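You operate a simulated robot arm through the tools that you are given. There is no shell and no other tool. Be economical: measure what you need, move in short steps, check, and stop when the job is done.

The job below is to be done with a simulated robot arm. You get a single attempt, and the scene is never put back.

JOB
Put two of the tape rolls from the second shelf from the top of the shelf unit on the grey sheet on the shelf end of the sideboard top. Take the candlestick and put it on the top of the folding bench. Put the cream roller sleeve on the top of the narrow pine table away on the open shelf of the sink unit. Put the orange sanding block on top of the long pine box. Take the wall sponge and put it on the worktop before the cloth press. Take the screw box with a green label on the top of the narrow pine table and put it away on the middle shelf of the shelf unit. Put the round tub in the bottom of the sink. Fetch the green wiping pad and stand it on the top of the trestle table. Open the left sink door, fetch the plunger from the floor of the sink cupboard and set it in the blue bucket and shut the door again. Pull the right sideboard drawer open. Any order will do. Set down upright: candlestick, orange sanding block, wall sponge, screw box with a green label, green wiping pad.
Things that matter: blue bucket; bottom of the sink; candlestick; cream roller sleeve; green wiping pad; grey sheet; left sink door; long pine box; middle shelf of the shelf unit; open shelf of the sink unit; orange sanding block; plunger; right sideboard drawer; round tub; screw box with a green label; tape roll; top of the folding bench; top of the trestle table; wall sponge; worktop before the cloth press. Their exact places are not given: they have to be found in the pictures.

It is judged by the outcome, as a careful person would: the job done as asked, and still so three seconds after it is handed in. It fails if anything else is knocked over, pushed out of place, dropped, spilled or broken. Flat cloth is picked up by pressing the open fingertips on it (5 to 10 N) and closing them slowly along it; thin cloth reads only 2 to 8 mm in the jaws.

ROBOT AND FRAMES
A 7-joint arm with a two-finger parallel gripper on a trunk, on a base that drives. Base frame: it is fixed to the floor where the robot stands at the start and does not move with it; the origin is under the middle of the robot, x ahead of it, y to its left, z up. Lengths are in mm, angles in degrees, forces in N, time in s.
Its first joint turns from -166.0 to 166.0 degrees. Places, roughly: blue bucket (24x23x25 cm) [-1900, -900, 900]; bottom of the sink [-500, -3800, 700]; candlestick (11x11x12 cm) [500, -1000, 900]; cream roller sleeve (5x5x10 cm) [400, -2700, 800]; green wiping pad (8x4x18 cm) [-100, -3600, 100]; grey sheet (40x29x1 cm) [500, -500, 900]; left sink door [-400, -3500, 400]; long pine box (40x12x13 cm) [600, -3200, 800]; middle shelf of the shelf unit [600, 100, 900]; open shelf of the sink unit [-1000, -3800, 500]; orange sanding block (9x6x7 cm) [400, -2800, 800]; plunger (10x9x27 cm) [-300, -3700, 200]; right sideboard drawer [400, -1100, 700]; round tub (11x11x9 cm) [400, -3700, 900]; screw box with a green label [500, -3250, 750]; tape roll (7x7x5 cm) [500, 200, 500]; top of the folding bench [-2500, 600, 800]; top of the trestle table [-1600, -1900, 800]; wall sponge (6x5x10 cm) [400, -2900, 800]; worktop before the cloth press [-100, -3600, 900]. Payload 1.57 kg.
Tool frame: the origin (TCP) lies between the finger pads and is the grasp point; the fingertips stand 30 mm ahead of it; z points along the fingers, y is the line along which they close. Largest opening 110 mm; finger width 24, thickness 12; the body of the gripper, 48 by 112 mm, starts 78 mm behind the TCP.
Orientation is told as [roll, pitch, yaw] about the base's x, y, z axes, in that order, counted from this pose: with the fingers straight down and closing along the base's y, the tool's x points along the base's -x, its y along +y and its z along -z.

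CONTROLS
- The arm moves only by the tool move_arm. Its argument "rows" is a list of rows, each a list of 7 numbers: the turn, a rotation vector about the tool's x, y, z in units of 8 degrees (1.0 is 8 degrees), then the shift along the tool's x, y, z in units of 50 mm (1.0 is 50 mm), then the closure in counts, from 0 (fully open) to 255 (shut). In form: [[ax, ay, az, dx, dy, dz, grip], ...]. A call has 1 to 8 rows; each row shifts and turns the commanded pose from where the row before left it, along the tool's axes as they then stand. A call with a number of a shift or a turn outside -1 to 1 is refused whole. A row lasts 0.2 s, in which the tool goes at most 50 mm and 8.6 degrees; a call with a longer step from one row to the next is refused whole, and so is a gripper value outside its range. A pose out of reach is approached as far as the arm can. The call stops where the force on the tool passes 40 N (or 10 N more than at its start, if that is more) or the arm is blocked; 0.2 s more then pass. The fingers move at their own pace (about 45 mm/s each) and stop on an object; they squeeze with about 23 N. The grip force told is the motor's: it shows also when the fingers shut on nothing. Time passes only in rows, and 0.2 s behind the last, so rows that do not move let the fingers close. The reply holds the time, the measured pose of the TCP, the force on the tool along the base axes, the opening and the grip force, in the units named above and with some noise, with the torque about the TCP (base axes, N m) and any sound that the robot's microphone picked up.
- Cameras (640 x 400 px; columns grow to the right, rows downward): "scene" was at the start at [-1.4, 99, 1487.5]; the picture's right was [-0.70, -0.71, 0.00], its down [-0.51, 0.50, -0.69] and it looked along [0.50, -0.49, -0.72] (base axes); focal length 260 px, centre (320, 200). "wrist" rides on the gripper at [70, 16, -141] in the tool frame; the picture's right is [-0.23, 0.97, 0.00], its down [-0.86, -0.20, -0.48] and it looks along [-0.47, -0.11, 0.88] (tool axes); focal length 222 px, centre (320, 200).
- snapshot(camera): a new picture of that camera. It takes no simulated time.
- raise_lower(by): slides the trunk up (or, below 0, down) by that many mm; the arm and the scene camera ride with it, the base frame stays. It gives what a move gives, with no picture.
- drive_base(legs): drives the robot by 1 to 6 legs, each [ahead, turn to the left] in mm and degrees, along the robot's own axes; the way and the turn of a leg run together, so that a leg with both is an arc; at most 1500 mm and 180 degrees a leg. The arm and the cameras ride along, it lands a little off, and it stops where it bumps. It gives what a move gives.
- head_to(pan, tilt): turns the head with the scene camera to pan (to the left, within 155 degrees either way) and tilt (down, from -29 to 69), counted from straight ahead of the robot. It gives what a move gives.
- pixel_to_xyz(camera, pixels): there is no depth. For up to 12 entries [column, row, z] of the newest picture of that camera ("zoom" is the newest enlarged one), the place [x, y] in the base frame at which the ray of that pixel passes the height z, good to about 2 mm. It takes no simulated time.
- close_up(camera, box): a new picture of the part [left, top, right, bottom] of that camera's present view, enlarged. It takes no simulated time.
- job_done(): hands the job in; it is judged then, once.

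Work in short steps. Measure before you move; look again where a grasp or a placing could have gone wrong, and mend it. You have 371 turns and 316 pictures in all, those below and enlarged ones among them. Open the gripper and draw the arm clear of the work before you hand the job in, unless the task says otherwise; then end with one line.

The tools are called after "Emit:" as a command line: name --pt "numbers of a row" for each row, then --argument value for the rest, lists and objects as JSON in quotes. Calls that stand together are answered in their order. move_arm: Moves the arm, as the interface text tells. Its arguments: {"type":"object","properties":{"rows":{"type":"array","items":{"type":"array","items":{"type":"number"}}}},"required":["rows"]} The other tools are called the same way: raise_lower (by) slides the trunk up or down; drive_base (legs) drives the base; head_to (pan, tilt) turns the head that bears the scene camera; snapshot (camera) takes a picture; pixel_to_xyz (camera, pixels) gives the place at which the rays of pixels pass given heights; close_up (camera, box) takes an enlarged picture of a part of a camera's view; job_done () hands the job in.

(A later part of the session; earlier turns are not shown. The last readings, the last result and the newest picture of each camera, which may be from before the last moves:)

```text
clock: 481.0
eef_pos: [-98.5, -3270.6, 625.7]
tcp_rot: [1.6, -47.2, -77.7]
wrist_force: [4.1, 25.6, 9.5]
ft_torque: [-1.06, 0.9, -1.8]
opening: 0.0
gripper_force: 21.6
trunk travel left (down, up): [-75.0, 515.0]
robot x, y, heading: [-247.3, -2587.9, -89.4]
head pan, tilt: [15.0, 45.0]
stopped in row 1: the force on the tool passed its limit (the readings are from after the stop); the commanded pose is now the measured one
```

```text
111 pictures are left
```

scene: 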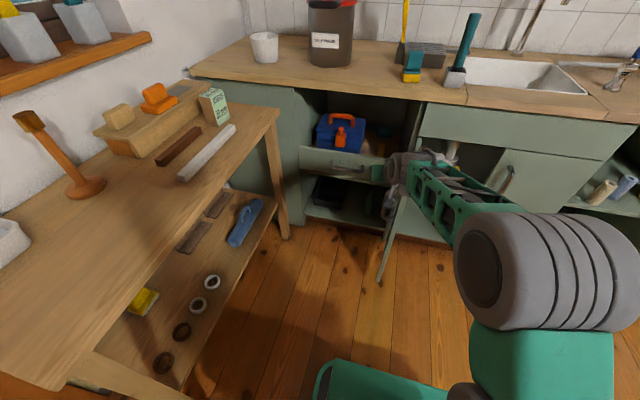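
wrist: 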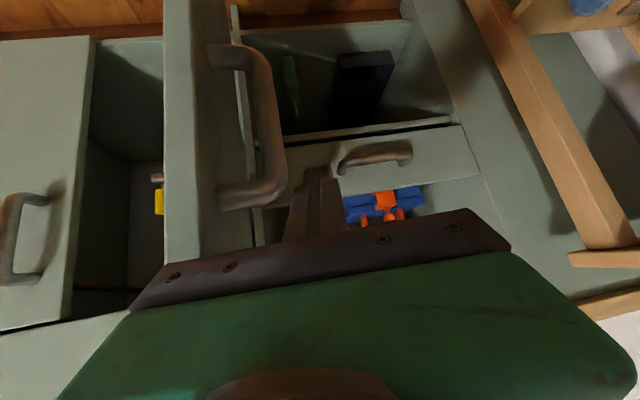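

The hand sits on the handle; raise, shift left 60 and lower again.

Emit:
raise_lower --by 70

Emit:
move_arm --pt "0 0 0 0 0.7 0 255" --pt "0 0 0 0 0.7 0 255"

Emit:
raise_lower --by -100

Emit:
snapshot --camera "wrist"

```text
clock: 482.1
eef_pos: [-100.0, -3271.4, 694.1]
tcp_rot: [1.4, -46.8, -78.1]
wrist_force: [0.8, 0.3, 0.2]
ft_torque: [0.01, -0.05, 0.03]
opening: 0.0
gripper_force: 21.6
trunk travel left (down, up): [-145.0, 445.0]
robot x, y, heading: [-244.9, -2591.8, -89.6]
head pan, tilt: [15.0, 45.0]
```

```text
clock: 482.7
eef_pos: [-32.8, -3256.5, 692.0]
tcp_rot: [1.5, -46.8, -78.0]
wrist_force: [0.2, 0.4, -0.4]
ft_torque: [0.01, -0.01, 0.01]
opening: 0.0
gripper_force: 20.9
trunk travel left (down, up): [-145.0, 445.0]
robot x, y, heading: [-249.0, -2591.3, -89.6]
head pan, tilt: [15.0, 45.0]
```

```text
clock: 484.0
eef_pos: [-32.9, -3256.5, 593.0]
tcp_rot: [1.5, -47.0, -78.0]
wrist_force: [-1.6, -0.2, -0.9]
ft_torque: [0.0, -0.02, -0.03]
opening: 0.0
gripper_force: 21.3
trunk travel left (down, up): [-45.0, 545.0]
robot x, y, heading: [-246.0, -2586.4, -89.5]
head pan, tilt: [15.0, 45.0]
```

```text
110 pictures are left
```

wrist: 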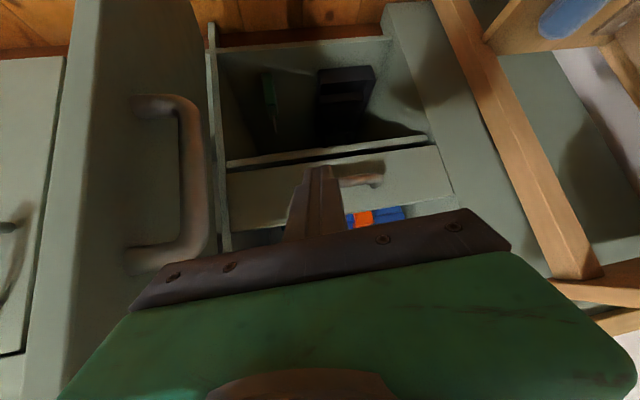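

Emit:
move_arm --pt "0 0 0 0.08 -0.9 -0.08 255" --pt "0 0 0 0.08 -0.9 -0.08 255" --pt "0 0 0 0.08 -0.9 -0.08 255" --pt "0 0 0 0.08 -0.9 -0.08 255" --pt "0 0 0 0.08 -0.9 -0.08 255"

Emit:
snapshot --camera "scene"

```text
clock: 485.2
eef_pos: [-259.3, -3276.0, 588.2]
tcp_rot: [1.5, -47.0, -77.9]
wrist_force: [0.5, 0.6, -0.1]
ft_torque: [0.03, 0.01, 0.01]
opening: 0.1
gripper_force: 21.0
trunk travel left (down, up): [-45.0, 545.0]
robot x, y, heading: [-246.7, -2590.0, -89.6]
head pan, tilt: [15.0, 45.0]
```

```text
109 pictures are left
```

scene: 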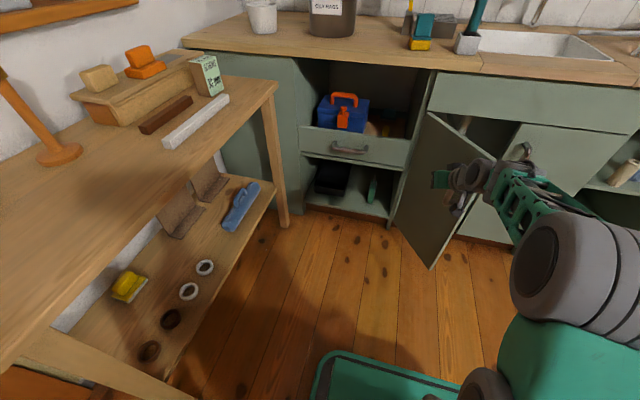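

Emit:
move_arm --pt "0 0 0 -0.3 -0.8 0.32 255" --pt "0 0 0 -0.35 -0.7 0.38 255" --pt "0 0 0 -0.45 -0.6 0.48 255" --pt "0 0 0 -0.55 -0.4 0.58 255"

Emit:
snapshot --camera "scene"

Emit:
snapshot --camera "wrist"

```text
clock: 486.2
eef_pos: [-353.5, -3424.6, 584.7]
tcp_rot: [1.5, -47.2, -78.0]
wrist_force: [0.0, -0.8, 1.1]
ft_torque: [0.07, -0.02, -0.03]
opening: 0.0
gripper_force: 21.2
trunk travel left (down, up): [-45.0, 545.0]
robot x, y, heading: [-246.8, -2589.4, -89.8]
head pan, tilt: [15.0, 45.0]
```

```text
108 pictures are left
```

scene: 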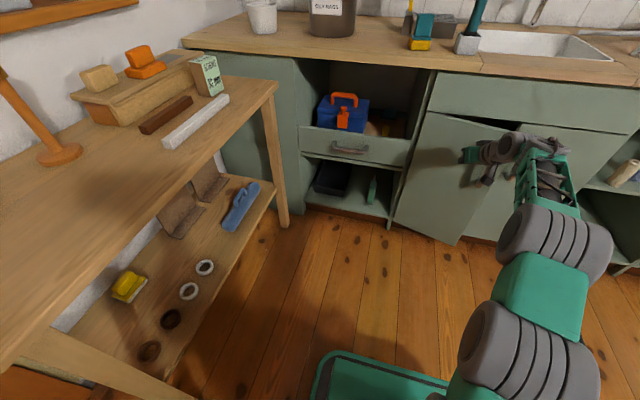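

```text
107 pictures are left
```

wrist: 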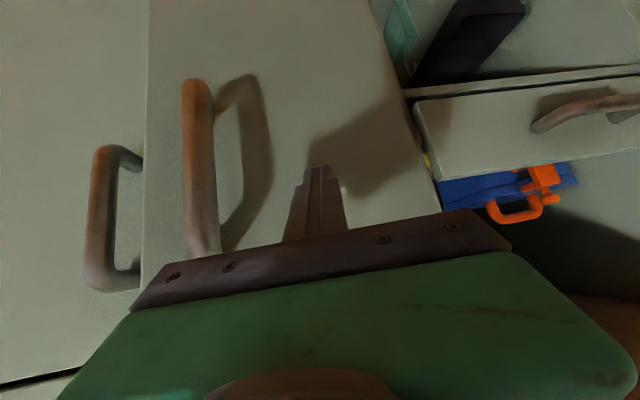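

Emit:
move_arm --pt "0 0 0 -0.34 0 0.365 255" --pt "0 0 0 -0.34 0 0.365 255" --pt "0 0 0 -0.3 0 0.3 255"

Emit:
snapshot --camera "wrist"

Emit:
snapshot --camera "scene"

```text
clock: 487.0
eef_pos: [-339.3, -3478.3, 584.4]
tcp_rot: [1.5, -47.1, -78.0]
wrist_force: [0.3, -0.2, -0.3]
ft_torque: [-0.01, -0.01, 0.01]
opening: 0.0
gripper_force: 21.5
out of reach, approached as far as the arm can: row 3
trunk travel left (down, up): [-45.0, 545.0]
robot x, y, heading: [-245.2, -2586.9, -89.6]
head pan, tilt: [15.0, 45.0]
```

```text
106 pictures are left
```

wrist: 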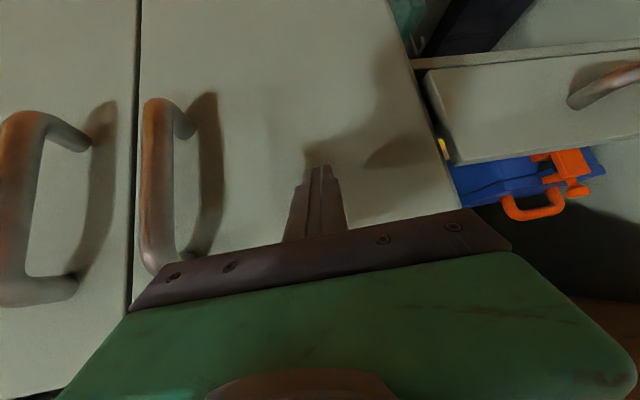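

```text
105 pictures are left
```

scene: 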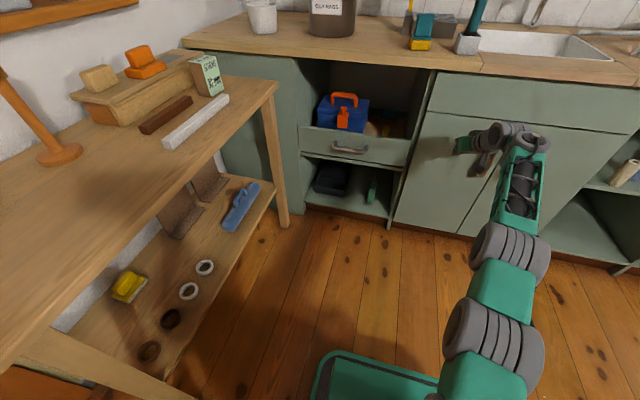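

Door looks shut; a small extra push with the base to be sure.

Emit:
drive_base --legs '[[14, 0]]'

Emit:
close_up --camera "wrist" --box '[60, 0, 460, 240]'

```text
clock: 487.8
eef_pos: [-340.0, -3492.2, 585.4]
tcp_rot: [1.4, -47.1, -78.0]
wrist_force: [-0.5, -0.3, -0.5]
ft_torque: [-0.02, 0.01, 0.03]
opening: 0.1
gripper_force: 21.3
trunk travel left (down, up): [-45.0, 545.0]
robot x, y, heading: [-250.0, -2601.6, -89.5]
head pan, tilt: [15.0, 45.0]
```

```text
1.60 times, centred on (260, 120) of wrist
```

zoom: 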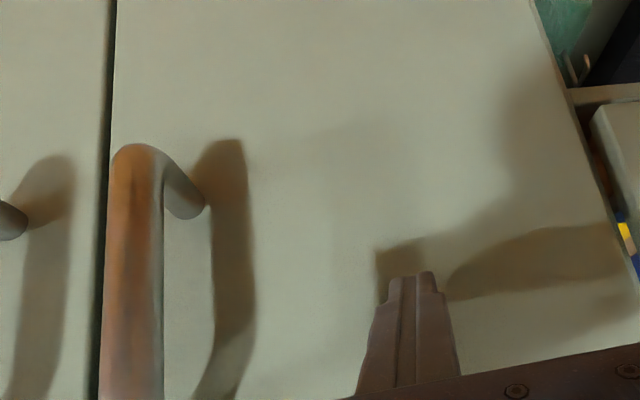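

Emit:
drive_base --legs '[[25, 0]]'

Emit:
snapshot --camera "scene"

```text
clock: 488.5
eef_pos: [-339.7, -3498.8, 586.6]
tcp_rot: [1.2, -46.6, -77.7]
wrist_force: [0.5, 13.7, 4.5]
ft_torque: [0.07, 0.01, 0.0]
opening: 0.0
gripper_force: 21.1
trunk travel left (down, up): [-45.0, 545.0]
robot x, y, heading: [-246.0, -2613.2, -89.7]
head pan, tilt: [15.0, 45.0]
stopped in leg 1: the force on the tool passed its limit (the readings are from after the stop); the commanded pose is now the measured one
```

```text
103 pictures are left
```

scene: 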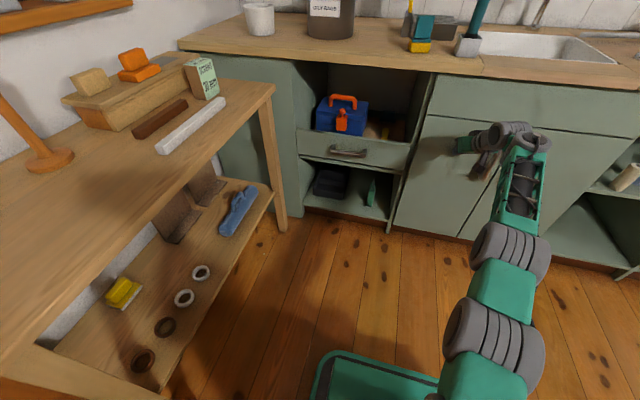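

Door is shut. Now look at the green wiping pad in the lower left bay.

Emit:
drive_base --legs '[[-60, 0]]'

Emit:
close_up --camera "scene" --box '[290, 80, 430, 240]'

Emit:
snapshot --camera "wrist"

```text
clock: 489.5
eef_pos: [-338.7, -3440.3, 584.6]
tcp_rot: [1.3, -46.5, -77.7]
wrist_force: [0.1, 0.0, 0.0]
ft_torque: [-0.03, -0.03, 0.01]
opening: 0.1
gripper_force: 20.9
trunk travel left (down, up): [-45.0, 545.0]
robot x, y, heading: [-251.4, -2552.7, -89.7]
head pan, tilt: [15.0, 45.0]
```

```text
2.50 times, centred on (360, 160) of scene
```

zoom: 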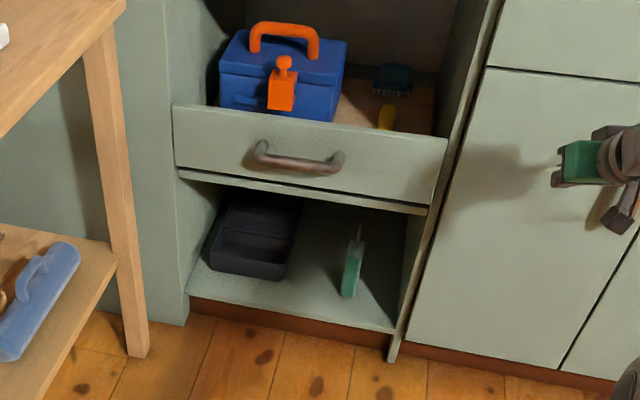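

```text
101 pictures are left
```

wrist: 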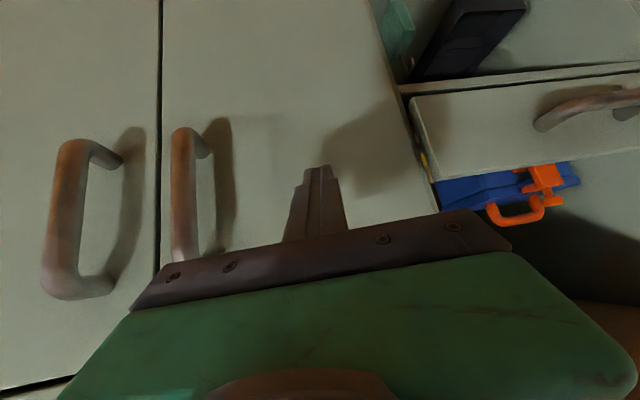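

Emit:
pixel_to_xyz --camera "scene" --pixels '[[371, 197, 110], [371, 197, 130], [374, 176, 240], [376, 170, 280], [376, 170, 260], [366, 210, 110], [392, 215, 110], [300, 200, 110], [330, 165, 330], [330, 165, 350]]'

```text
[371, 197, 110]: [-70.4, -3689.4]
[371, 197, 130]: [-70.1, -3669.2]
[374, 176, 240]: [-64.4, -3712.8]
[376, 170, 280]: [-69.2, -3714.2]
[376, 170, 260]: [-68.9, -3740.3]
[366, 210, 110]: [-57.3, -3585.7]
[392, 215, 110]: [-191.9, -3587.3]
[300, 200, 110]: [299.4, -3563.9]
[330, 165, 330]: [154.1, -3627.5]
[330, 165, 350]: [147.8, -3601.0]
```

I retract the arm, then shift the base left and lower the tool to look into the lower bay.

Emit:
move_arm --pt "0 0 0 0.66 0 -0.69 60" --pt "0 0 0 0.66 0 -0.69 60" --pt "0 0 0 0.66 0 -0.69 60" --pt "0 0 0 0.66 0 -0.69 60" --pt "0 0 0 0.66 0 0.6 60" --pt "0 0 0 0.66 0 0.6 60" --pt "0 0 0 0.66 0 0.6 60" --pt "0 0 0 0.66 0 0.6 60"

Emit:
drive_base --legs '[[0, 25], [280, 0], [0, -25]]'

Emit:
snapshot --camera "wrist"

Emit:
snapshot --camera "scene"

```text
clock: 491.3
eef_pos: [-380.8, -3249.3, 408.0]
tcp_rot: [1.1, -46.7, -77.6]
wrist_force: [-0.8, -0.4, 0.8]
ft_torque: [0.03, -0.02, -0.02]
opening: 84.4
gripper_force: 0.0
trunk travel left (down, up): [-45.0, 545.0]
robot x, y, heading: [-248.6, -2555.2, -89.5]
head pan, tilt: [15.0, 45.0]
```

```text
clock: 495.5
eef_pos: [-148.3, -3508.0, 407.0]
tcp_rot: [2.6, -46.6, -68.8]
wrist_force: [11.6, 14.0, 7.9]
ft_torque: [-0.2, 0.19, 0.04]
opening: 70.4
gripper_force: 0.0
trunk travel left (down, up): [-45.0, 545.0]
robot x, y, heading: [-128.8, -2801.1, -80.8]
head pan, tilt: [15.0, 45.0]
stopped in leg 3: the force on the tool passed its limit (the readings are from after the stop); the commanded pose is now the measured one
```

```text
100 pictures are left
```

wrist: 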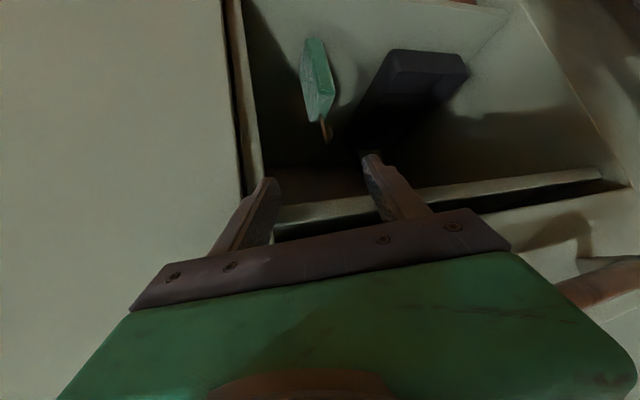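

```text
99 pictures are left
```

scene: 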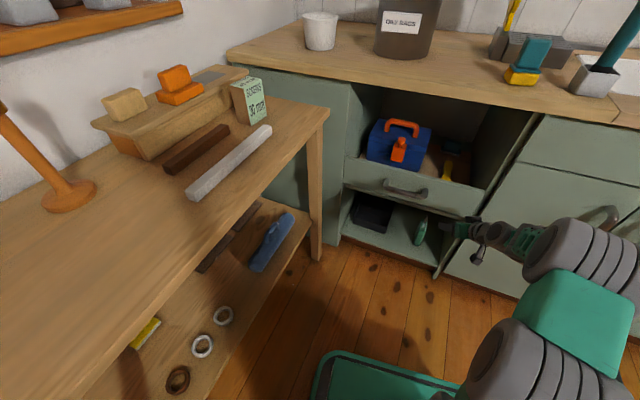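

Emit:
drive_base --legs '[[-130, 0], [0, -7]]'

Emit:
snapshot --camera "wrist"

Emit:
close_up --camera "scene" --box '[320, 140, 480, 290]'

```text
clock: 497.4
eef_pos: [-256.6, -3371.9, 406.2]
tcp_rot: [2.5, -46.8, -76.0]
wrist_force: [-0.4, 0.3, -0.6]
ft_torque: [0.0, 0.0, 0.0]
opening: 84.0
gripper_force: 0.1
trunk travel left (down, up): [-45.0, 545.0]
robot x, y, heading: [-151.6, -2673.1, -88.0]
head pan, tilt: [15.0, 45.0]
```

```text
98 pictures are left
```

wrist: 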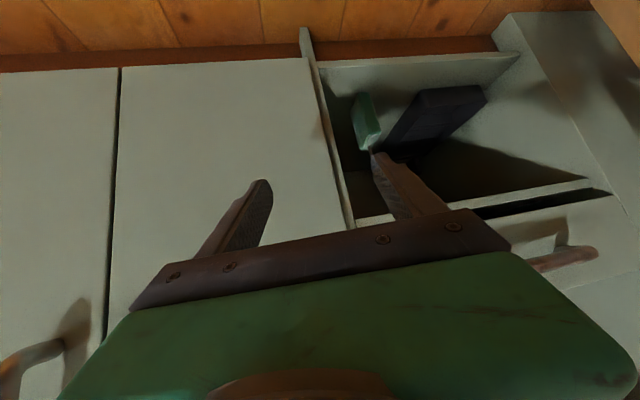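

```text
2.67 times, centred on (400, 215) of scene
```

zoom: 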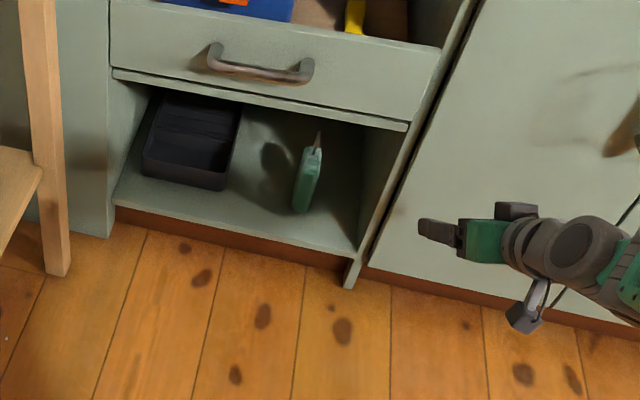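

Emit:
pixel_to_xyz --camera "scene" --pixels '[[392.4, 219, 110], [392.4, 219, 160], [399, 190, 300], [399, 190, 250], [373.6, 228, 110], [373.6, 228, 160], [377, 178.6, 350], [377, 178.6, 300]]'

Emit:
pixel_to_xyz --camera "wrist" --pixels '[[360, 97, 110], [360, 97, 160], [371, 148, 300], [371, 148, 250], [430, 60, 110], [430, 60, 160], [470, 208, 350], [470, 208, 330]]'

```text
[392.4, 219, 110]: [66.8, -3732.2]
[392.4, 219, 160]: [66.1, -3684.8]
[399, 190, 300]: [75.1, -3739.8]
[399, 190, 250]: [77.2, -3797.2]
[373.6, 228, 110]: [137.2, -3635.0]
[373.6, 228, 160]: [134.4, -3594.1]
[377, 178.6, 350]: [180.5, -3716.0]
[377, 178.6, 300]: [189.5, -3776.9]
```

```text
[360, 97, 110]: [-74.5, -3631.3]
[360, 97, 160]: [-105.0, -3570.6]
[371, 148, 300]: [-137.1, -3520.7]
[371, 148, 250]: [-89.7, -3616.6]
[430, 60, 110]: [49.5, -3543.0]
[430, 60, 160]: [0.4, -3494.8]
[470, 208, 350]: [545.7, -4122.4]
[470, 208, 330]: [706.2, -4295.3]
```

Emit:
pixel_to_xyz --camera "zoom" --pixels '[[300, 212, 110], [300, 212, 160], [318, 133, 300], [318, 133, 250], [250, 237, 110], [250, 237, 160], [260, 100, 350], [260, 100, 300], [355, 248, 110], [312, 150, 240]]'

```text
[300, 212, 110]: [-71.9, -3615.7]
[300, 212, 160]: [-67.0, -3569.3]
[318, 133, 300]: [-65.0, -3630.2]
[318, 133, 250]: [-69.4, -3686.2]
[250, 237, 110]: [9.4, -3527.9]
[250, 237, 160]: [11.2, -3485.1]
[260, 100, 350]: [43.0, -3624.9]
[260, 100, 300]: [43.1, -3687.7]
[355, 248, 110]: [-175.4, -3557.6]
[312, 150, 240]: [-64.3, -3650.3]
```

Shelf floor ≈110, front y≈-3525; pad at ≈(-70,-3655), lip above at z≈425. I tilt to φ≈60, shift left and lower in front of the bay.

Emit:
move_arm --pt "0 -0.6 0 0 0.77 0 60" --pt "0 -0.6 0 0 0.77 0 60" --pt "0 -0.6 0 0 0.77 0 60" --pt "0 0 0 0.82 0 0.455 60" --pt "0 0 0 0.82 0 0.455 60" --pt "0 0 0 0.82 0 0.455 60" --pt "0 0 0 0.7 0 0.39 60"

Emit:
snapshot --camera "wrist"

Emit:
snapshot --camera "scene"

```text
clock: 498.9
eef_pos: [-139.7, -3341.0, 228.3]
tcp_rot: [3.2, -61.3, -77.0]
wrist_force: [1.0, -0.3, 0.8]
ft_torque: [0.01, 0.0, 0.0]
opening: 84.2
gripper_force: 0.1
trunk travel left (down, up): [-45.0, 545.0]
robot x, y, heading: [-151.8, -2675.0, -87.9]
head pan, tilt: [15.0, 45.0]
```

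```text
96 pictures are left
```

wrist: 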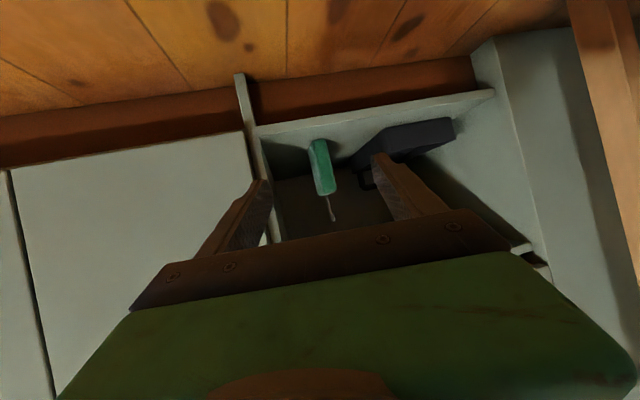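

```text
95 pictures are left
```

scene: 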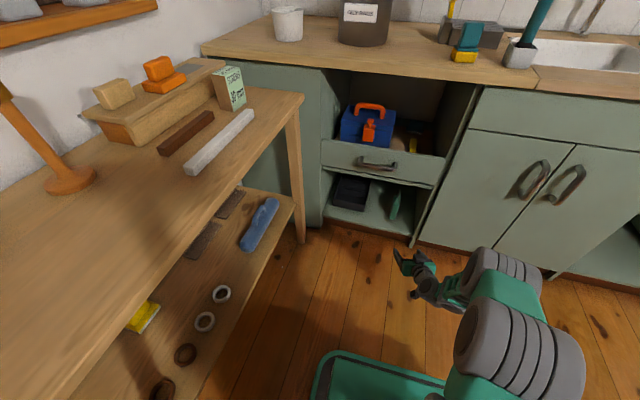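

Emit:
pixel_to_xyz --camera "wrist" --pixels '[[313, 143, 110], [330, 140, 110], [328, 192, 240], [328, 192, 220], [335, 222, 280], [265, 125, 110]]'

Emit:
close_up --camera "wrist" --box '[250, 110, 410, 240]'

```text
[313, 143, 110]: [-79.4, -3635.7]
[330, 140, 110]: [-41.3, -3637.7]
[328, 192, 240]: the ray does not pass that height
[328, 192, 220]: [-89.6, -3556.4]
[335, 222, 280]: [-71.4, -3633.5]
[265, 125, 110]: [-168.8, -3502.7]
```

```text
3.08 times, centred on (330, 175) of wrist
```

zoom: 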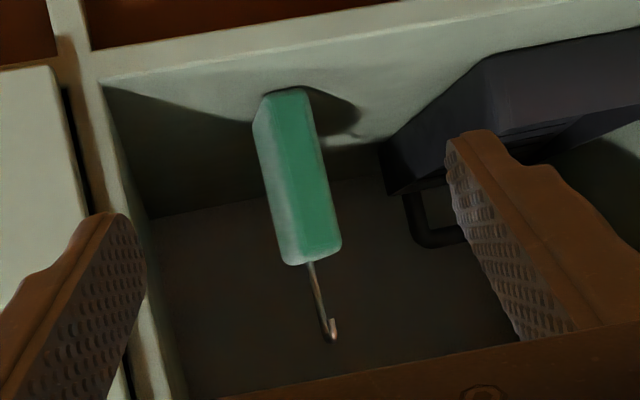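

The pad has a hook on top; post inner face at x≈-172. Narrow the fingers, shift left 45, lower 38, and drive in.

Emit:
move_arm --pt "0 0 0 0 0.9 0 102" --pt "0 0 0 0.62 0 0.34 102"

Emit:
drive_base --legs '[[215, 0]]'

Emit:
snapshot --camera "wrist"

```text
clock: 499.6
eef_pos: [-96.4, -3329.0, 193.9]
tcp_rot: [3.4, -61.1, -77.2]
wrist_force: [0.1, 0.0, 0.7]
ft_torque: [0.03, 0.0, -0.01]
opening: 66.1
gripper_force: 0.1
trunk travel left (down, up): [-45.0, 545.0]
robot x, y, heading: [-149.8, -2671.6, -88.3]
head pan, tilt: [15.0, 45.0]
```

```text
clock: 501.2
eef_pos: [-94.7, -3547.5, 195.6]
tcp_rot: [3.4, -61.0, -77.7]
wrist_force: [0.7, 0.6, -0.2]
ft_torque: [0.01, -0.01, -0.01]
opening: 66.3
gripper_force: 0.1
trunk travel left (down, up): [-45.0, 545.0]
robot x, y, heading: [-143.6, -2893.7, -88.6]
head pan, tilt: [15.0, 45.0]
```

```text
93 pictures are left
```

wrist: 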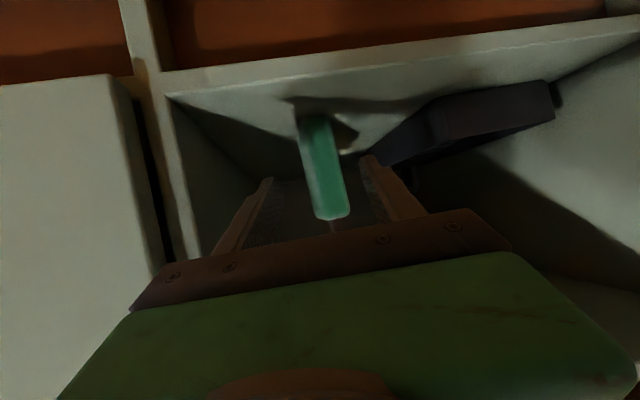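

Emit:
move_arm --pt "0 0 0 -0.36 0 0.65 102" --pt "0 0 0 -0.36 0 0.65 102"

Emit:
close_up --camera "wrist" --box '[180, 80, 480, 260]'

```text
clock: 501.8
eef_pos: [-77.9, -3620.5, 194.8]
tcp_rot: [3.4, -61.0, -77.7]
wrist_force: [0.5, 0.2, 0.2]
ft_torque: [0.01, -0.03, -0.01]
opening: 66.0
gripper_force: 0.1
trunk travel left (down, up): [-45.0, 545.0]
robot x, y, heading: [-137.0, -2893.2, -88.6]
head pan, tilt: [15.0, 45.0]
```

```text
2.13 times, centred on (330, 170) of wrist
```

zoom: 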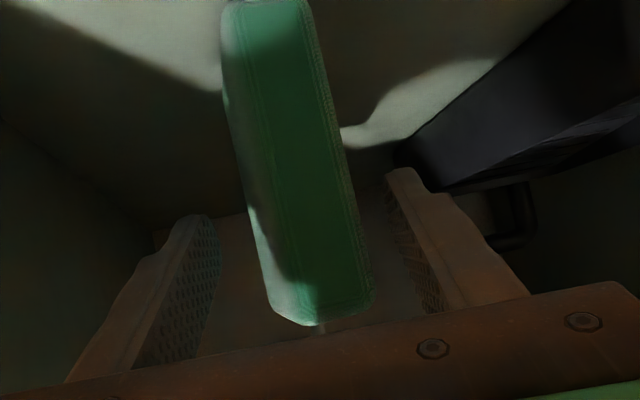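

Emit:
move_arm --pt "0 0 0 -0.3 0 0.54 102" --pt "0 0 0 0 0 0 180" --pt "0 0 0 0 0 0 255" --pt "0 0 0 0 0 0 255"

Emit:
snapshot --camera "wrist"

```text
clock: 502.8
eef_pos: [-69.1, -3650.8, 195.4]
tcp_rot: [3.3, -61.2, -77.6]
wrist_force: [-1.7, -0.2, 0.5]
ft_torque: [-0.01, 0.13, 0.07]
opening: 32.2
gripper_force: 19.5
trunk travel left (down, up): [-45.0, 545.0]
robot x, y, heading: [-140.7, -2891.7, -88.5]
head pan, tilt: [15.0, 45.0]
```

```text
91 pictures are left
```

wrist: 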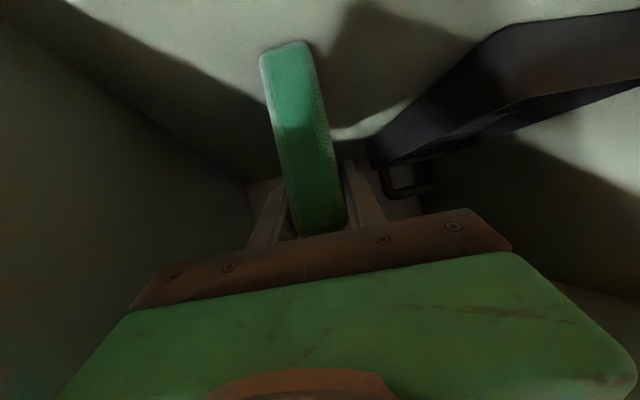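

Emit:
raise_lower --by 40

Emit:
drive_base --legs '[[-300, 0]]'

Emit:
snapshot --camera "wrist"

```text
clock: 503.6
eef_pos: [-68.0, -3649.3, 233.9]
tcp_rot: [3.4, -61.1, -77.6]
wrist_force: [-0.4, -0.7, -0.7]
ft_torque: [0.01, 0.02, -0.03]
opening: 31.6
gripper_force: 23.6
trunk travel left (down, up): [-85.0, 505.0]
robot x, y, heading: [-145.0, -2890.3, -88.6]
head pan, tilt: [15.0, 45.0]
```

```text
clock: 505.7
eef_pos: [-74.7, -3349.6, 234.7]
tcp_rot: [3.4, -60.9, -77.5]
wrist_force: [-0.8, -0.1, -0.8]
ft_torque: [0.0, 0.0, -0.04]
opening: 31.9
gripper_force: 23.0
trunk travel left (down, up): [-85.0, 505.0]
robot x, y, heading: [-149.8, -2592.3, -88.3]
head pan, tilt: [15.0, 45.0]
```

```text
90 pictures are left
```

wrist: 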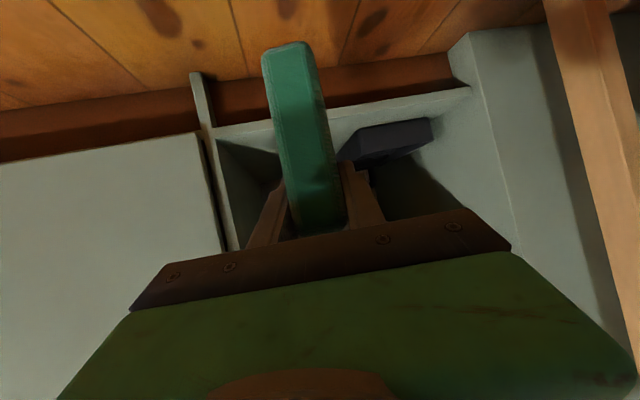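

Pad held. Raise it and drive to the south side of the trestle table.

Emit:
raise_lower --by 400

Emit:
move_arm --pt "0 0 0 -0.5 0 -0.8 255" --pt "0 0 0 -0.5 0 -0.8 255" --pt "0 0 0 -0.8 0 -0.45 255" --pt "0 0 0 -0.8 0 -0.45 255" --pt "0 0 0 -0.8 0 -0.45 255" --pt "0 0 0 -0.8 0 -0.45 255" --pt "0 0 0 -0.8 0 -0.45 255" --pt "0 0 0 -0.8 0 -0.45 255"

Emit:
drive_base --legs '[[0, -86], [1200, 0], [0, -90]]'

Emit:
head_to --pan 0 --tilt 35

Emit:
snapshot --camera "scene"

Emit:
snapshot --camera "wrist"

```text
clock: 509.5
eef_pos: [-75.3, -3350.4, 634.4]
tcp_rot: [3.4, -61.0, -77.5]
wrist_force: [-0.3, 0.5, -1.5]
ft_torque: [-0.01, -0.01, 0.0]
opening: 31.9
gripper_force: 23.1
trunk travel left (down, up): [-485.0, 105.0]
robot x, y, heading: [-152.6, -2592.2, -88.4]
head pan, tilt: [15.0, 45.0]
```

```text
clock: 511.3
eef_pos: [-97.8, -3307.4, 988.8]
tcp_rot: [3.5, -60.8, -77.5]
wrist_force: [-0.5, 0.7, -1.5]
ft_torque: [-0.01, -0.02, 0.0]
opening: 31.6
gripper_force: 23.1
trunk travel left (down, up): [-485.0, 105.0]
robot x, y, heading: [-150.7, -2593.1, -88.3]
head pan, tilt: [15.0, 45.0]
```

```text
clock: 524.8
eef_pos: [-1467.7, -2020.1, 989.1]
tcp_rot: [3.5, -61.0, 107.9]
wrist_force: [-0.3, -0.8, -0.9]
ft_torque: [0.0, 0.01, -0.01]
opening: 31.8
gripper_force: 23.3
trunk travel left (down, up): [-485.0, 105.0]
robot x, y, heading: [-1349.2, -2725.5, 96.9]
head pan, tilt: [15.0, 45.0]
```

```text
clock: 525.6
eef_pos: [-1466.8, -2020.9, 988.5]
tcp_rot: [3.4, -61.0, 107.9]
wrist_force: [-1.7, 0.2, -0.8]
ft_torque: [0.0, 0.04, -0.03]
opening: 31.8
gripper_force: 22.4
trunk travel left (down, up): [-485.0, 105.0]
robot x, y, heading: [-1351.1, -2727.2, 97.3]
head pan, tilt: [0.0, 35.0]
```

```text
89 pictures are left
```

scene: 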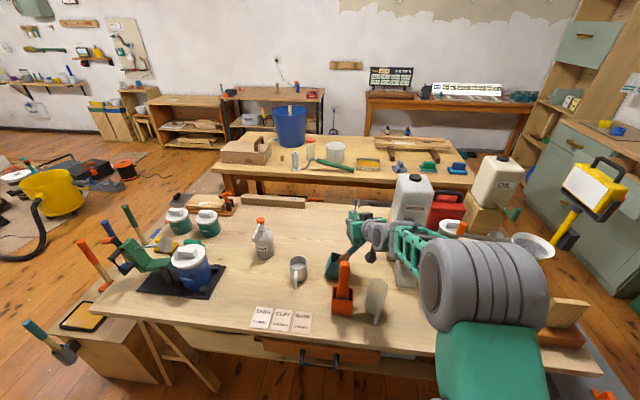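

```text
88 pictures are left
```

wrist: 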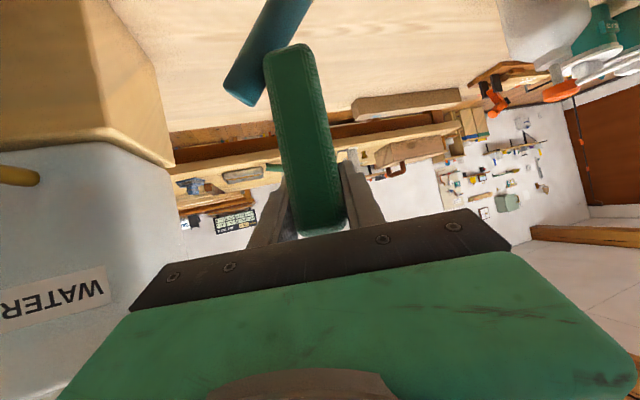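

Emit:
pixel_to_xyz --camera "scene" --pixels '[[245, 285, 780], [310, 225, 780], [263, 255, 780], [298, 282, 780], [335, 280, 780], [230, 268, 780], [90, 320, 780], [345, 345, 780], [280, 335, 780]]'

Emit:
close_up --camera "scene" --box '[160, 180, 440, 350]'

```text
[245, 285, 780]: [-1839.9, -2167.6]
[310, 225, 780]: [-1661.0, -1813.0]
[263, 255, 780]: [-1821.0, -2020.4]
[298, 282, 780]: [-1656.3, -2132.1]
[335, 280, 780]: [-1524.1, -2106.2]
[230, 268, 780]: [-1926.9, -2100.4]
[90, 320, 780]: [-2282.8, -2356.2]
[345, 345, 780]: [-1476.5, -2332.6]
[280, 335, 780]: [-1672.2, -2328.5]
```

```text
2.29 times, centred on (300, 265) of scene
```

zoom: 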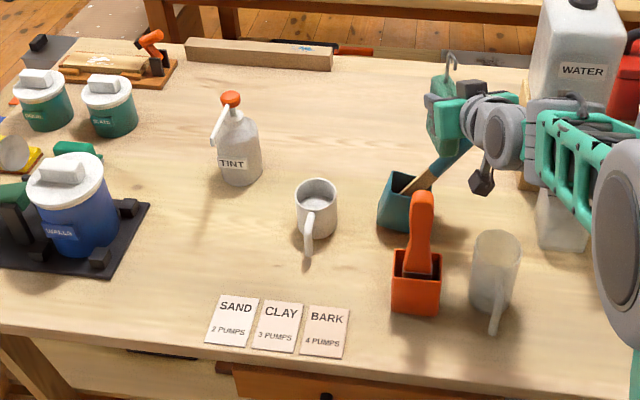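

Free spot around (-1825,-2185) on the trestle. Raise first, then turn left 31°.

Emit:
raise_lower --by 103

Emit:
drive_base --legs '[[0, 31]]'

Emit:
snapshot --camera "scene"

Emit:
snapshot --camera "wrist"

```text
clock: 527.0
eef_pos: [-1467.9, -2021.0, 1091.7]
tcp_rot: [3.4, -61.0, 107.9]
wrist_force: [0.2, 0.3, -1.1]
ft_torque: [0.0, 0.0, 0.0]
opening: 31.8
gripper_force: 23.2
trunk travel left (down, up): [-588.0, 2.0]
robot x, y, heading: [-1345.5, -2728.6, 97.0]
head pan, tilt: [0.0, 35.0]
```

```text
clock: 528.9
eef_pos: [-1814.1, -2183.5, 1091.7]
tcp_rot: [3.4, -61.1, 138.9]
wrist_force: [-0.3, 0.6, -0.7]
ft_torque: [0.01, -0.02, -0.02]
opening: 31.8
gripper_force: 23.3
trunk travel left (down, up): [-588.0, 2.0]
robot x, y, heading: [-1344.8, -2727.2, 128.3]
head pan, tilt: [0.0, 35.0]
```

```text
86 pictures are left
```

scene: 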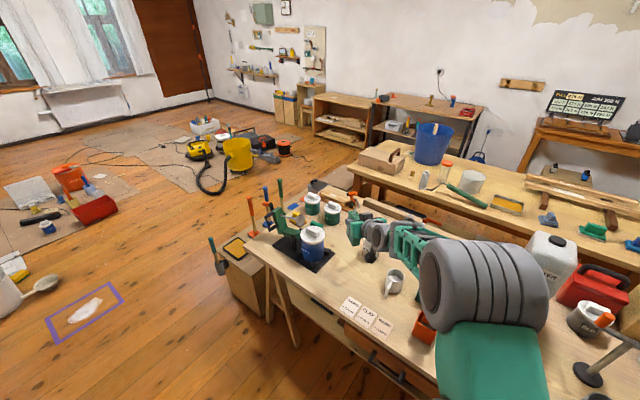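

```text
85 pictures are left
```

wrist: 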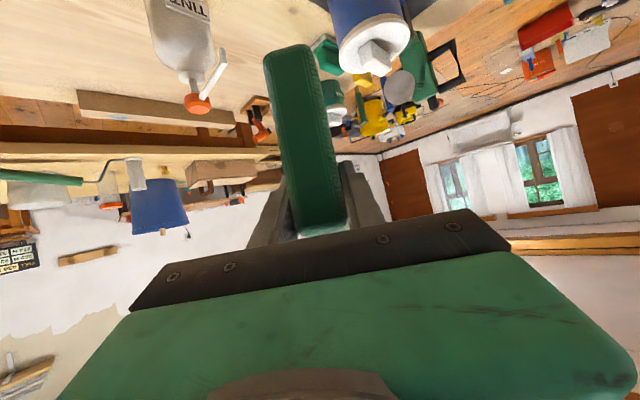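

Emit:
raise_lower --by -170

Emit:
snapshot --camera "wrist"

Emit:
close_up --camera "scene" --box '[270, 160, 470, 310]'

```text
clock: 530.8
eef_pos: [-1814.1, -2183.4, 922.2]
tcp_rot: [3.4, -61.0, 138.8]
wrist_force: [-0.6, 0.2, -1.2]
ft_torque: [-0.05, 0.04, 0.01]
opening: 31.9
gripper_force: 22.9
trunk travel left (down, up): [-418.0, 172.0]
robot x, y, heading: [-1347.8, -2725.9, 128.2]
head pan, tilt: [0.0, 35.0]
```

```text
84 pictures are left
```

wrist: 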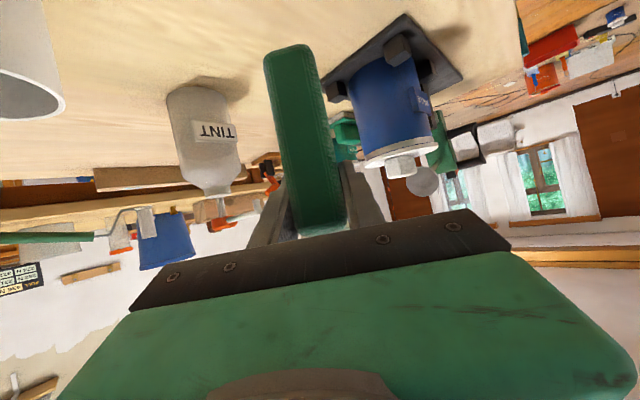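

```text
2.67 times, centred on (370, 235) of scene
```

zoom: 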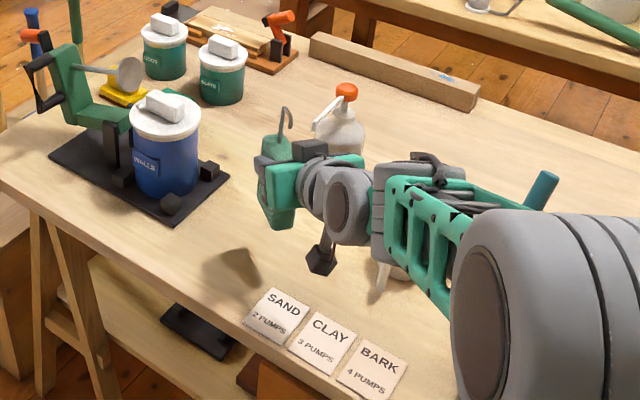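

Spot is clear. Lower further to contact.

Emit:
raise_lower --by -45

Emit:
move_arm --pt "0 0 0 0.09 0 0.05 255" --pt "0 0 0 0.09 0 0.05 255" --pt "0 0 0 0.07 0 0.04 255" --pt "0 0 0 0.07 0 0.04 255"

```text
clock: 531.6
eef_pos: [-1813.1, -2183.3, 878.3]
tcp_rot: [3.5, -61.1, 138.8]
wrist_force: [0.1, -0.9, -1.6]
ft_torque: [-0.01, -0.03, -0.01]
opening: 31.8
gripper_force: 23.3
trunk travel left (down, up): [-373.0, 217.0]
robot x, y, heading: [-1342.0, -2729.1, 128.1]
head pan, tilt: [0.0, 35.0]
```

```text
clock: 532.6
eef_pos: [-1813.6, -2184.2, 859.3]
tcp_rot: [3.3, -61.0, 138.8]
wrist_force: [-0.2, -0.3, -1.1]
ft_torque: [0.01, 0.0, 0.02]
opening: 31.4
gripper_force: 23.5
trunk travel left (down, up): [-373.0, 217.0]
robot x, y, heading: [-1345.5, -2729.6, 128.3]
head pan, tilt: [0.0, 35.0]
```

Emit:
move_arm --pt "0 0 0 0.07 0 0.04 255" --pt "0 0 0 0.07 0 0.04 255" --pt "0 0 0 0.07 0 0.04 255" --pt "0 0 0 0.07 0 0.04 255"

Emit:
snapshot --camera "wrist"

```text
clock: 533.6
eef_pos: [-1814.7, -2184.1, 843.4]
tcp_rot: [3.3, -61.0, 139.0]
wrist_force: [0.7, 1.0, -1.1]
ft_torque: [0.01, 0.01, -0.02]
opening: 32.0
gripper_force: 22.9
trunk travel left (down, up): [-373.0, 217.0]
robot x, y, heading: [-1346.7, -2725.2, 128.0]
head pan, tilt: [0.0, 35.0]
```

```text
82 pictures are left
```

wrist: 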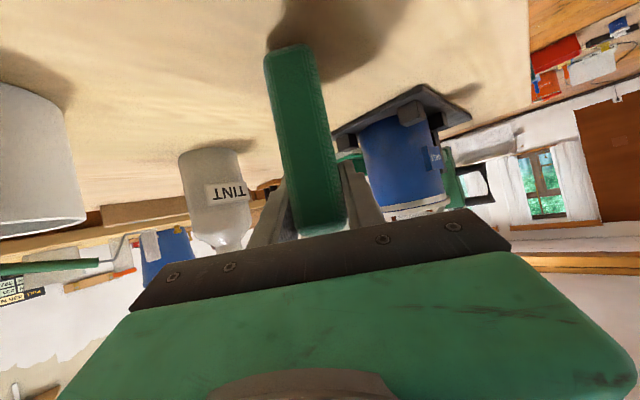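

Shadow close to the base now; continue in small steps.

Emit:
move_arm --pt "0 0 0 0.06 0 0.035 255" --pt "0 0 0 0.06 0 0.035 255" --pt "0 0 0 0.06 0 0.035 255" --pt "0 0 0 0.06 0 0.035 255"

```text
clock: 534.6
eef_pos: [-1816.0, -2183.0, 835.9]
tcp_rot: [3.1, -61.7, 139.2]
wrist_force: [3.3, -5.9, 24.9]
ft_torque: [-0.03, -0.33, -0.21]
opening: 31.7
gripper_force: 22.7
trunk travel left (down, up): [-373.0, 217.0]
robot x, y, heading: [-1343.8, -2726.2, 128.2]
head pan, tilt: [0.0, 35.0]
```

Contact. Release and back off along the tool axis.

Emit:
move_arm --pt "0 0 0 -0.03 0 -0.02 200" --pt "0 0 0 0 0 0 140" --pt "0 0 0 0 0 0 100" --pt "0 0 0 0 0 0 100" --pt "0 0 0 0 0 -0.4 100" --pt "0 0 0 0 0 -0.8 100" --pt "0 0 0 0 0 -0.8 100"

Emit:
snapshot --camera "wrist"

Emit:
close_up --camera "scene" --box '[270, 160, 470, 310]'

```text
clock: 536.2
eef_pos: [-1744.8, -2237.2, 878.2]
tcp_rot: [3.4, -60.9, 138.9]
wrist_force: [0.2, 0.4, -0.5]
ft_torque: [0.01, 0.02, 0.02]
opening: 66.8
gripper_force: 0.1
trunk travel left (down, up): [-373.0, 217.0]
robot x, y, heading: [-1347.3, -2728.7, 128.1]
head pan, tilt: [0.0, 35.0]
```

```text
81 pictures are left
```

wrist: 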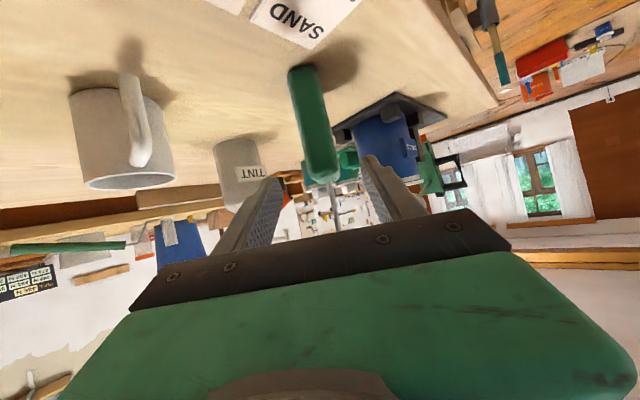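

```text
2.67 times, centred on (370, 235) of scene
```

zoom: 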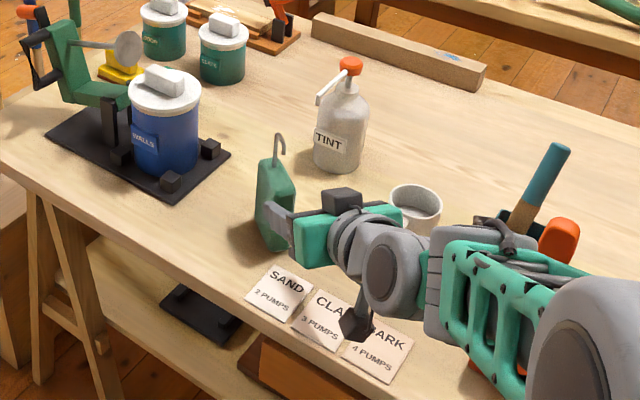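

Pad stands upright. Retreat further, raise.

Emit:
move_arm --pt "0 0 0 0 0 -0.9 20" --pt "0 0 0 0 0 -0.9 20"

Emit:
raise_lower --by 150

Emit:
drive_base --legs '[[-60, 0]]'

Emit:
snapshot --camera "scene"

```text
clock: 536.9
eef_pos: [-1681.3, -2284.4, 921.5]
tcp_rot: [3.4, -61.0, 138.9]
wrist_force: [0.5, 0.3, -0.3]
ft_torque: [-0.05, 0.0, 0.03]
opening: 101.1
gripper_force: 0.0
trunk travel left (down, up): [-373.0, 217.0]
robot x, y, heading: [-1345.6, -2726.1, 127.9]
head pan, tilt: [0.0, 35.0]
```

```text
clock: 538.6
eef_pos: [-1682.4, -2283.7, 1071.6]
tcp_rot: [3.5, -61.0, 139.0]
wrist_force: [0.0, -1.0, -0.4]
ft_torque: [-0.02, 0.02, 0.02]
opening: 101.4
gripper_force: 0.0
trunk travel left (down, up): [-523.0, 67.0]
robot x, y, heading: [-1344.1, -2724.6, 128.1]
head pan, tilt: [0.0, 35.0]
```

```text
clock: 539.6
eef_pos: [-1646.4, -2332.6, 1071.5]
tcp_rot: [3.4, -61.1, 139.0]
wrist_force: [-0.4, -0.8, -1.1]
ft_torque: [0.01, -0.03, -0.01]
opening: 101.2
gripper_force: 0.1
trunk travel left (down, up): [-523.0, 67.0]
robot x, y, heading: [-1307.1, -2779.1, 128.1]
head pan, tilt: [0.0, 35.0]
```

```text
79 pictures are left
```

scene: 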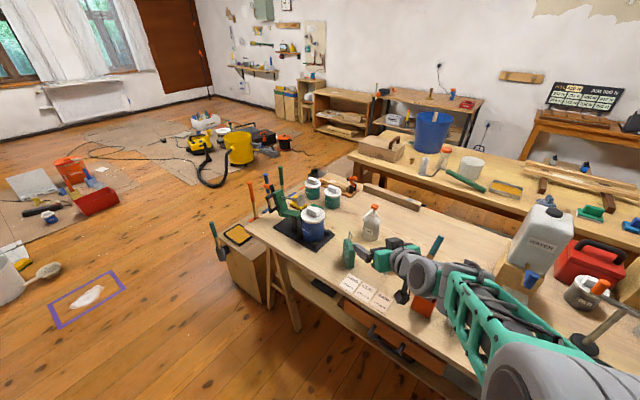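

Next, the tub: drive over beside the pine table corner facing the tub.

Emit:
drive_base --legs '[[0, -139], [1300, 0], [0, -45]]'

Emit:
head_to --pan 0 --tilt 35

Emit:
snapshot --camera "scene"

Emit:
snapshot --camera "wrist"

```text
clock: 554.0
eef_pos: [270.4, -3516.1, 1072.4]
tcp_rot: [3.4, -61.1, -45.6]
wrist_force: [-0.1, 0.2, 0.0]
ft_torque: [0.01, 0.02, -0.02]
opening: 101.6
gripper_force: 0.1
trunk travel left (down, up): [-523.0, 67.0]
robot x, y, heading: [-29.7, -3047.7, -56.7]
head pan, tilt: [0.0, 35.0]
```

```text
clock: 554.6
eef_pos: [271.8, -3516.5, 1070.7]
tcp_rot: [3.5, -61.0, -45.7]
wrist_force: [0.0, 0.1, 0.5]
ft_torque: [0.01, -0.01, -0.01]
opening: 101.3
gripper_force: 0.1
trunk travel left (down, up): [-523.0, 67.0]
robot x, y, heading: [-29.0, -3048.8, -56.5]
head pan, tilt: [0.0, 35.0]
```

```text
78 pictures are left
```

scene: 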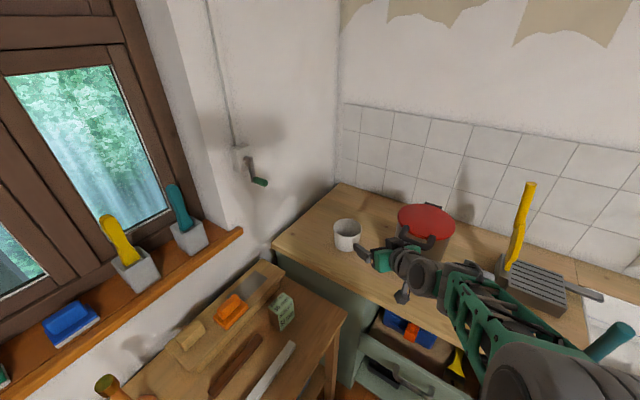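

```text
77 pictures are left
```

wrist: 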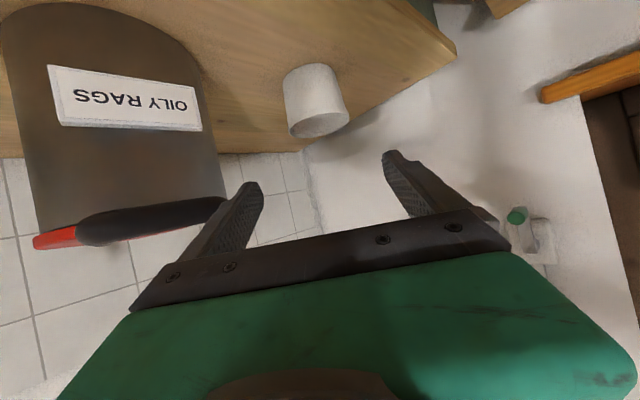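

Emit:
pixel_to_xyz --camera "wrist" --pixels '[[319, 125, 945], [288, 130, 945], [350, 118, 945], [308, 66, 857]]'

Emit:
pixel_to_xyz --camera "scene" --pixels '[[347, 227, 945], [334, 229, 945], [361, 228, 945], [346, 249, 857]]'

```text
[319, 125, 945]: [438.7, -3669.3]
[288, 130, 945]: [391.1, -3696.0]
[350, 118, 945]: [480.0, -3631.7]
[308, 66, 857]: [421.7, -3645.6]
```

```text
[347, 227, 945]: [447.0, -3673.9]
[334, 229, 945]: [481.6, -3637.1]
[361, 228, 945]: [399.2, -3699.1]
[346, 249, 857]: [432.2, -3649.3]
```

Rim centre ≈ (443,-3672). I'll pinch the left rim wall: steepen the tool to φ≈38, narrow fingers, and move above (481,-3635).

Emit:
move_arm --pt "0 0.96 0 0 0 0 139" --pt "0 0.96 0 0 0 0 139" --pt "0 0.96 0 0 0 0 139" --pt "0 0 0 -0.73 0.27 0.57 139" --pt "0 0 0 -0.73 0.27 0.57 139" --pt "0 0 0 -0.73 0.27 0.57 139" --pt "0 0 0 -0.73 0.27 0.57 139" --pt "0 0 0 -0.73 0.27 0.57 139"

Emit:
snapshot --camera "wrist"

```text
clock: 556.4
eef_pos: [487.9, -3622.5, 1073.2]
tcp_rot: [2.2, -38.1, -43.8]
wrist_force: [1.3, 0.5, 0.1]
ft_torque: [0.06, -0.01, 0.04]
opening: 50.2
gripper_force: 0.1
trunk travel left (down, up): [-523.0, 67.0]
robot x, y, heading: [-24.3, -3045.2, -56.2]
head pan, tilt: [0.0, 35.0]
```

```text
76 pictures are left
```

wrist: 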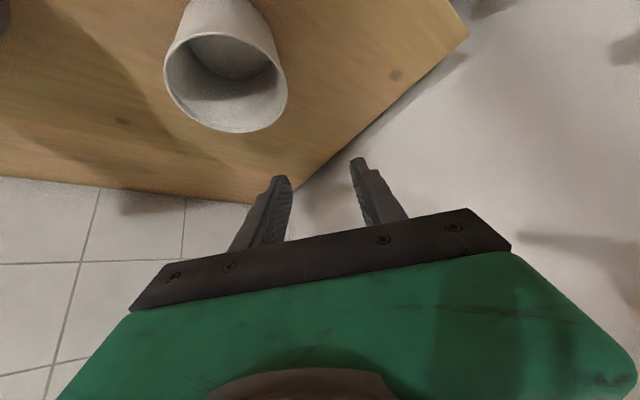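

Emit:
pixel_to_xyz --camera "wrist" --pixels '[[225, 82, 945], [288, 92, 945], [163, 75, 945], [240, 132, 945], [213, 32, 945]]'

```text
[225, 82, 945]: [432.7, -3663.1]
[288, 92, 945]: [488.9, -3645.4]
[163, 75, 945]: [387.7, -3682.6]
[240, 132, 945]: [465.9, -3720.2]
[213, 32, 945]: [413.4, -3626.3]
```

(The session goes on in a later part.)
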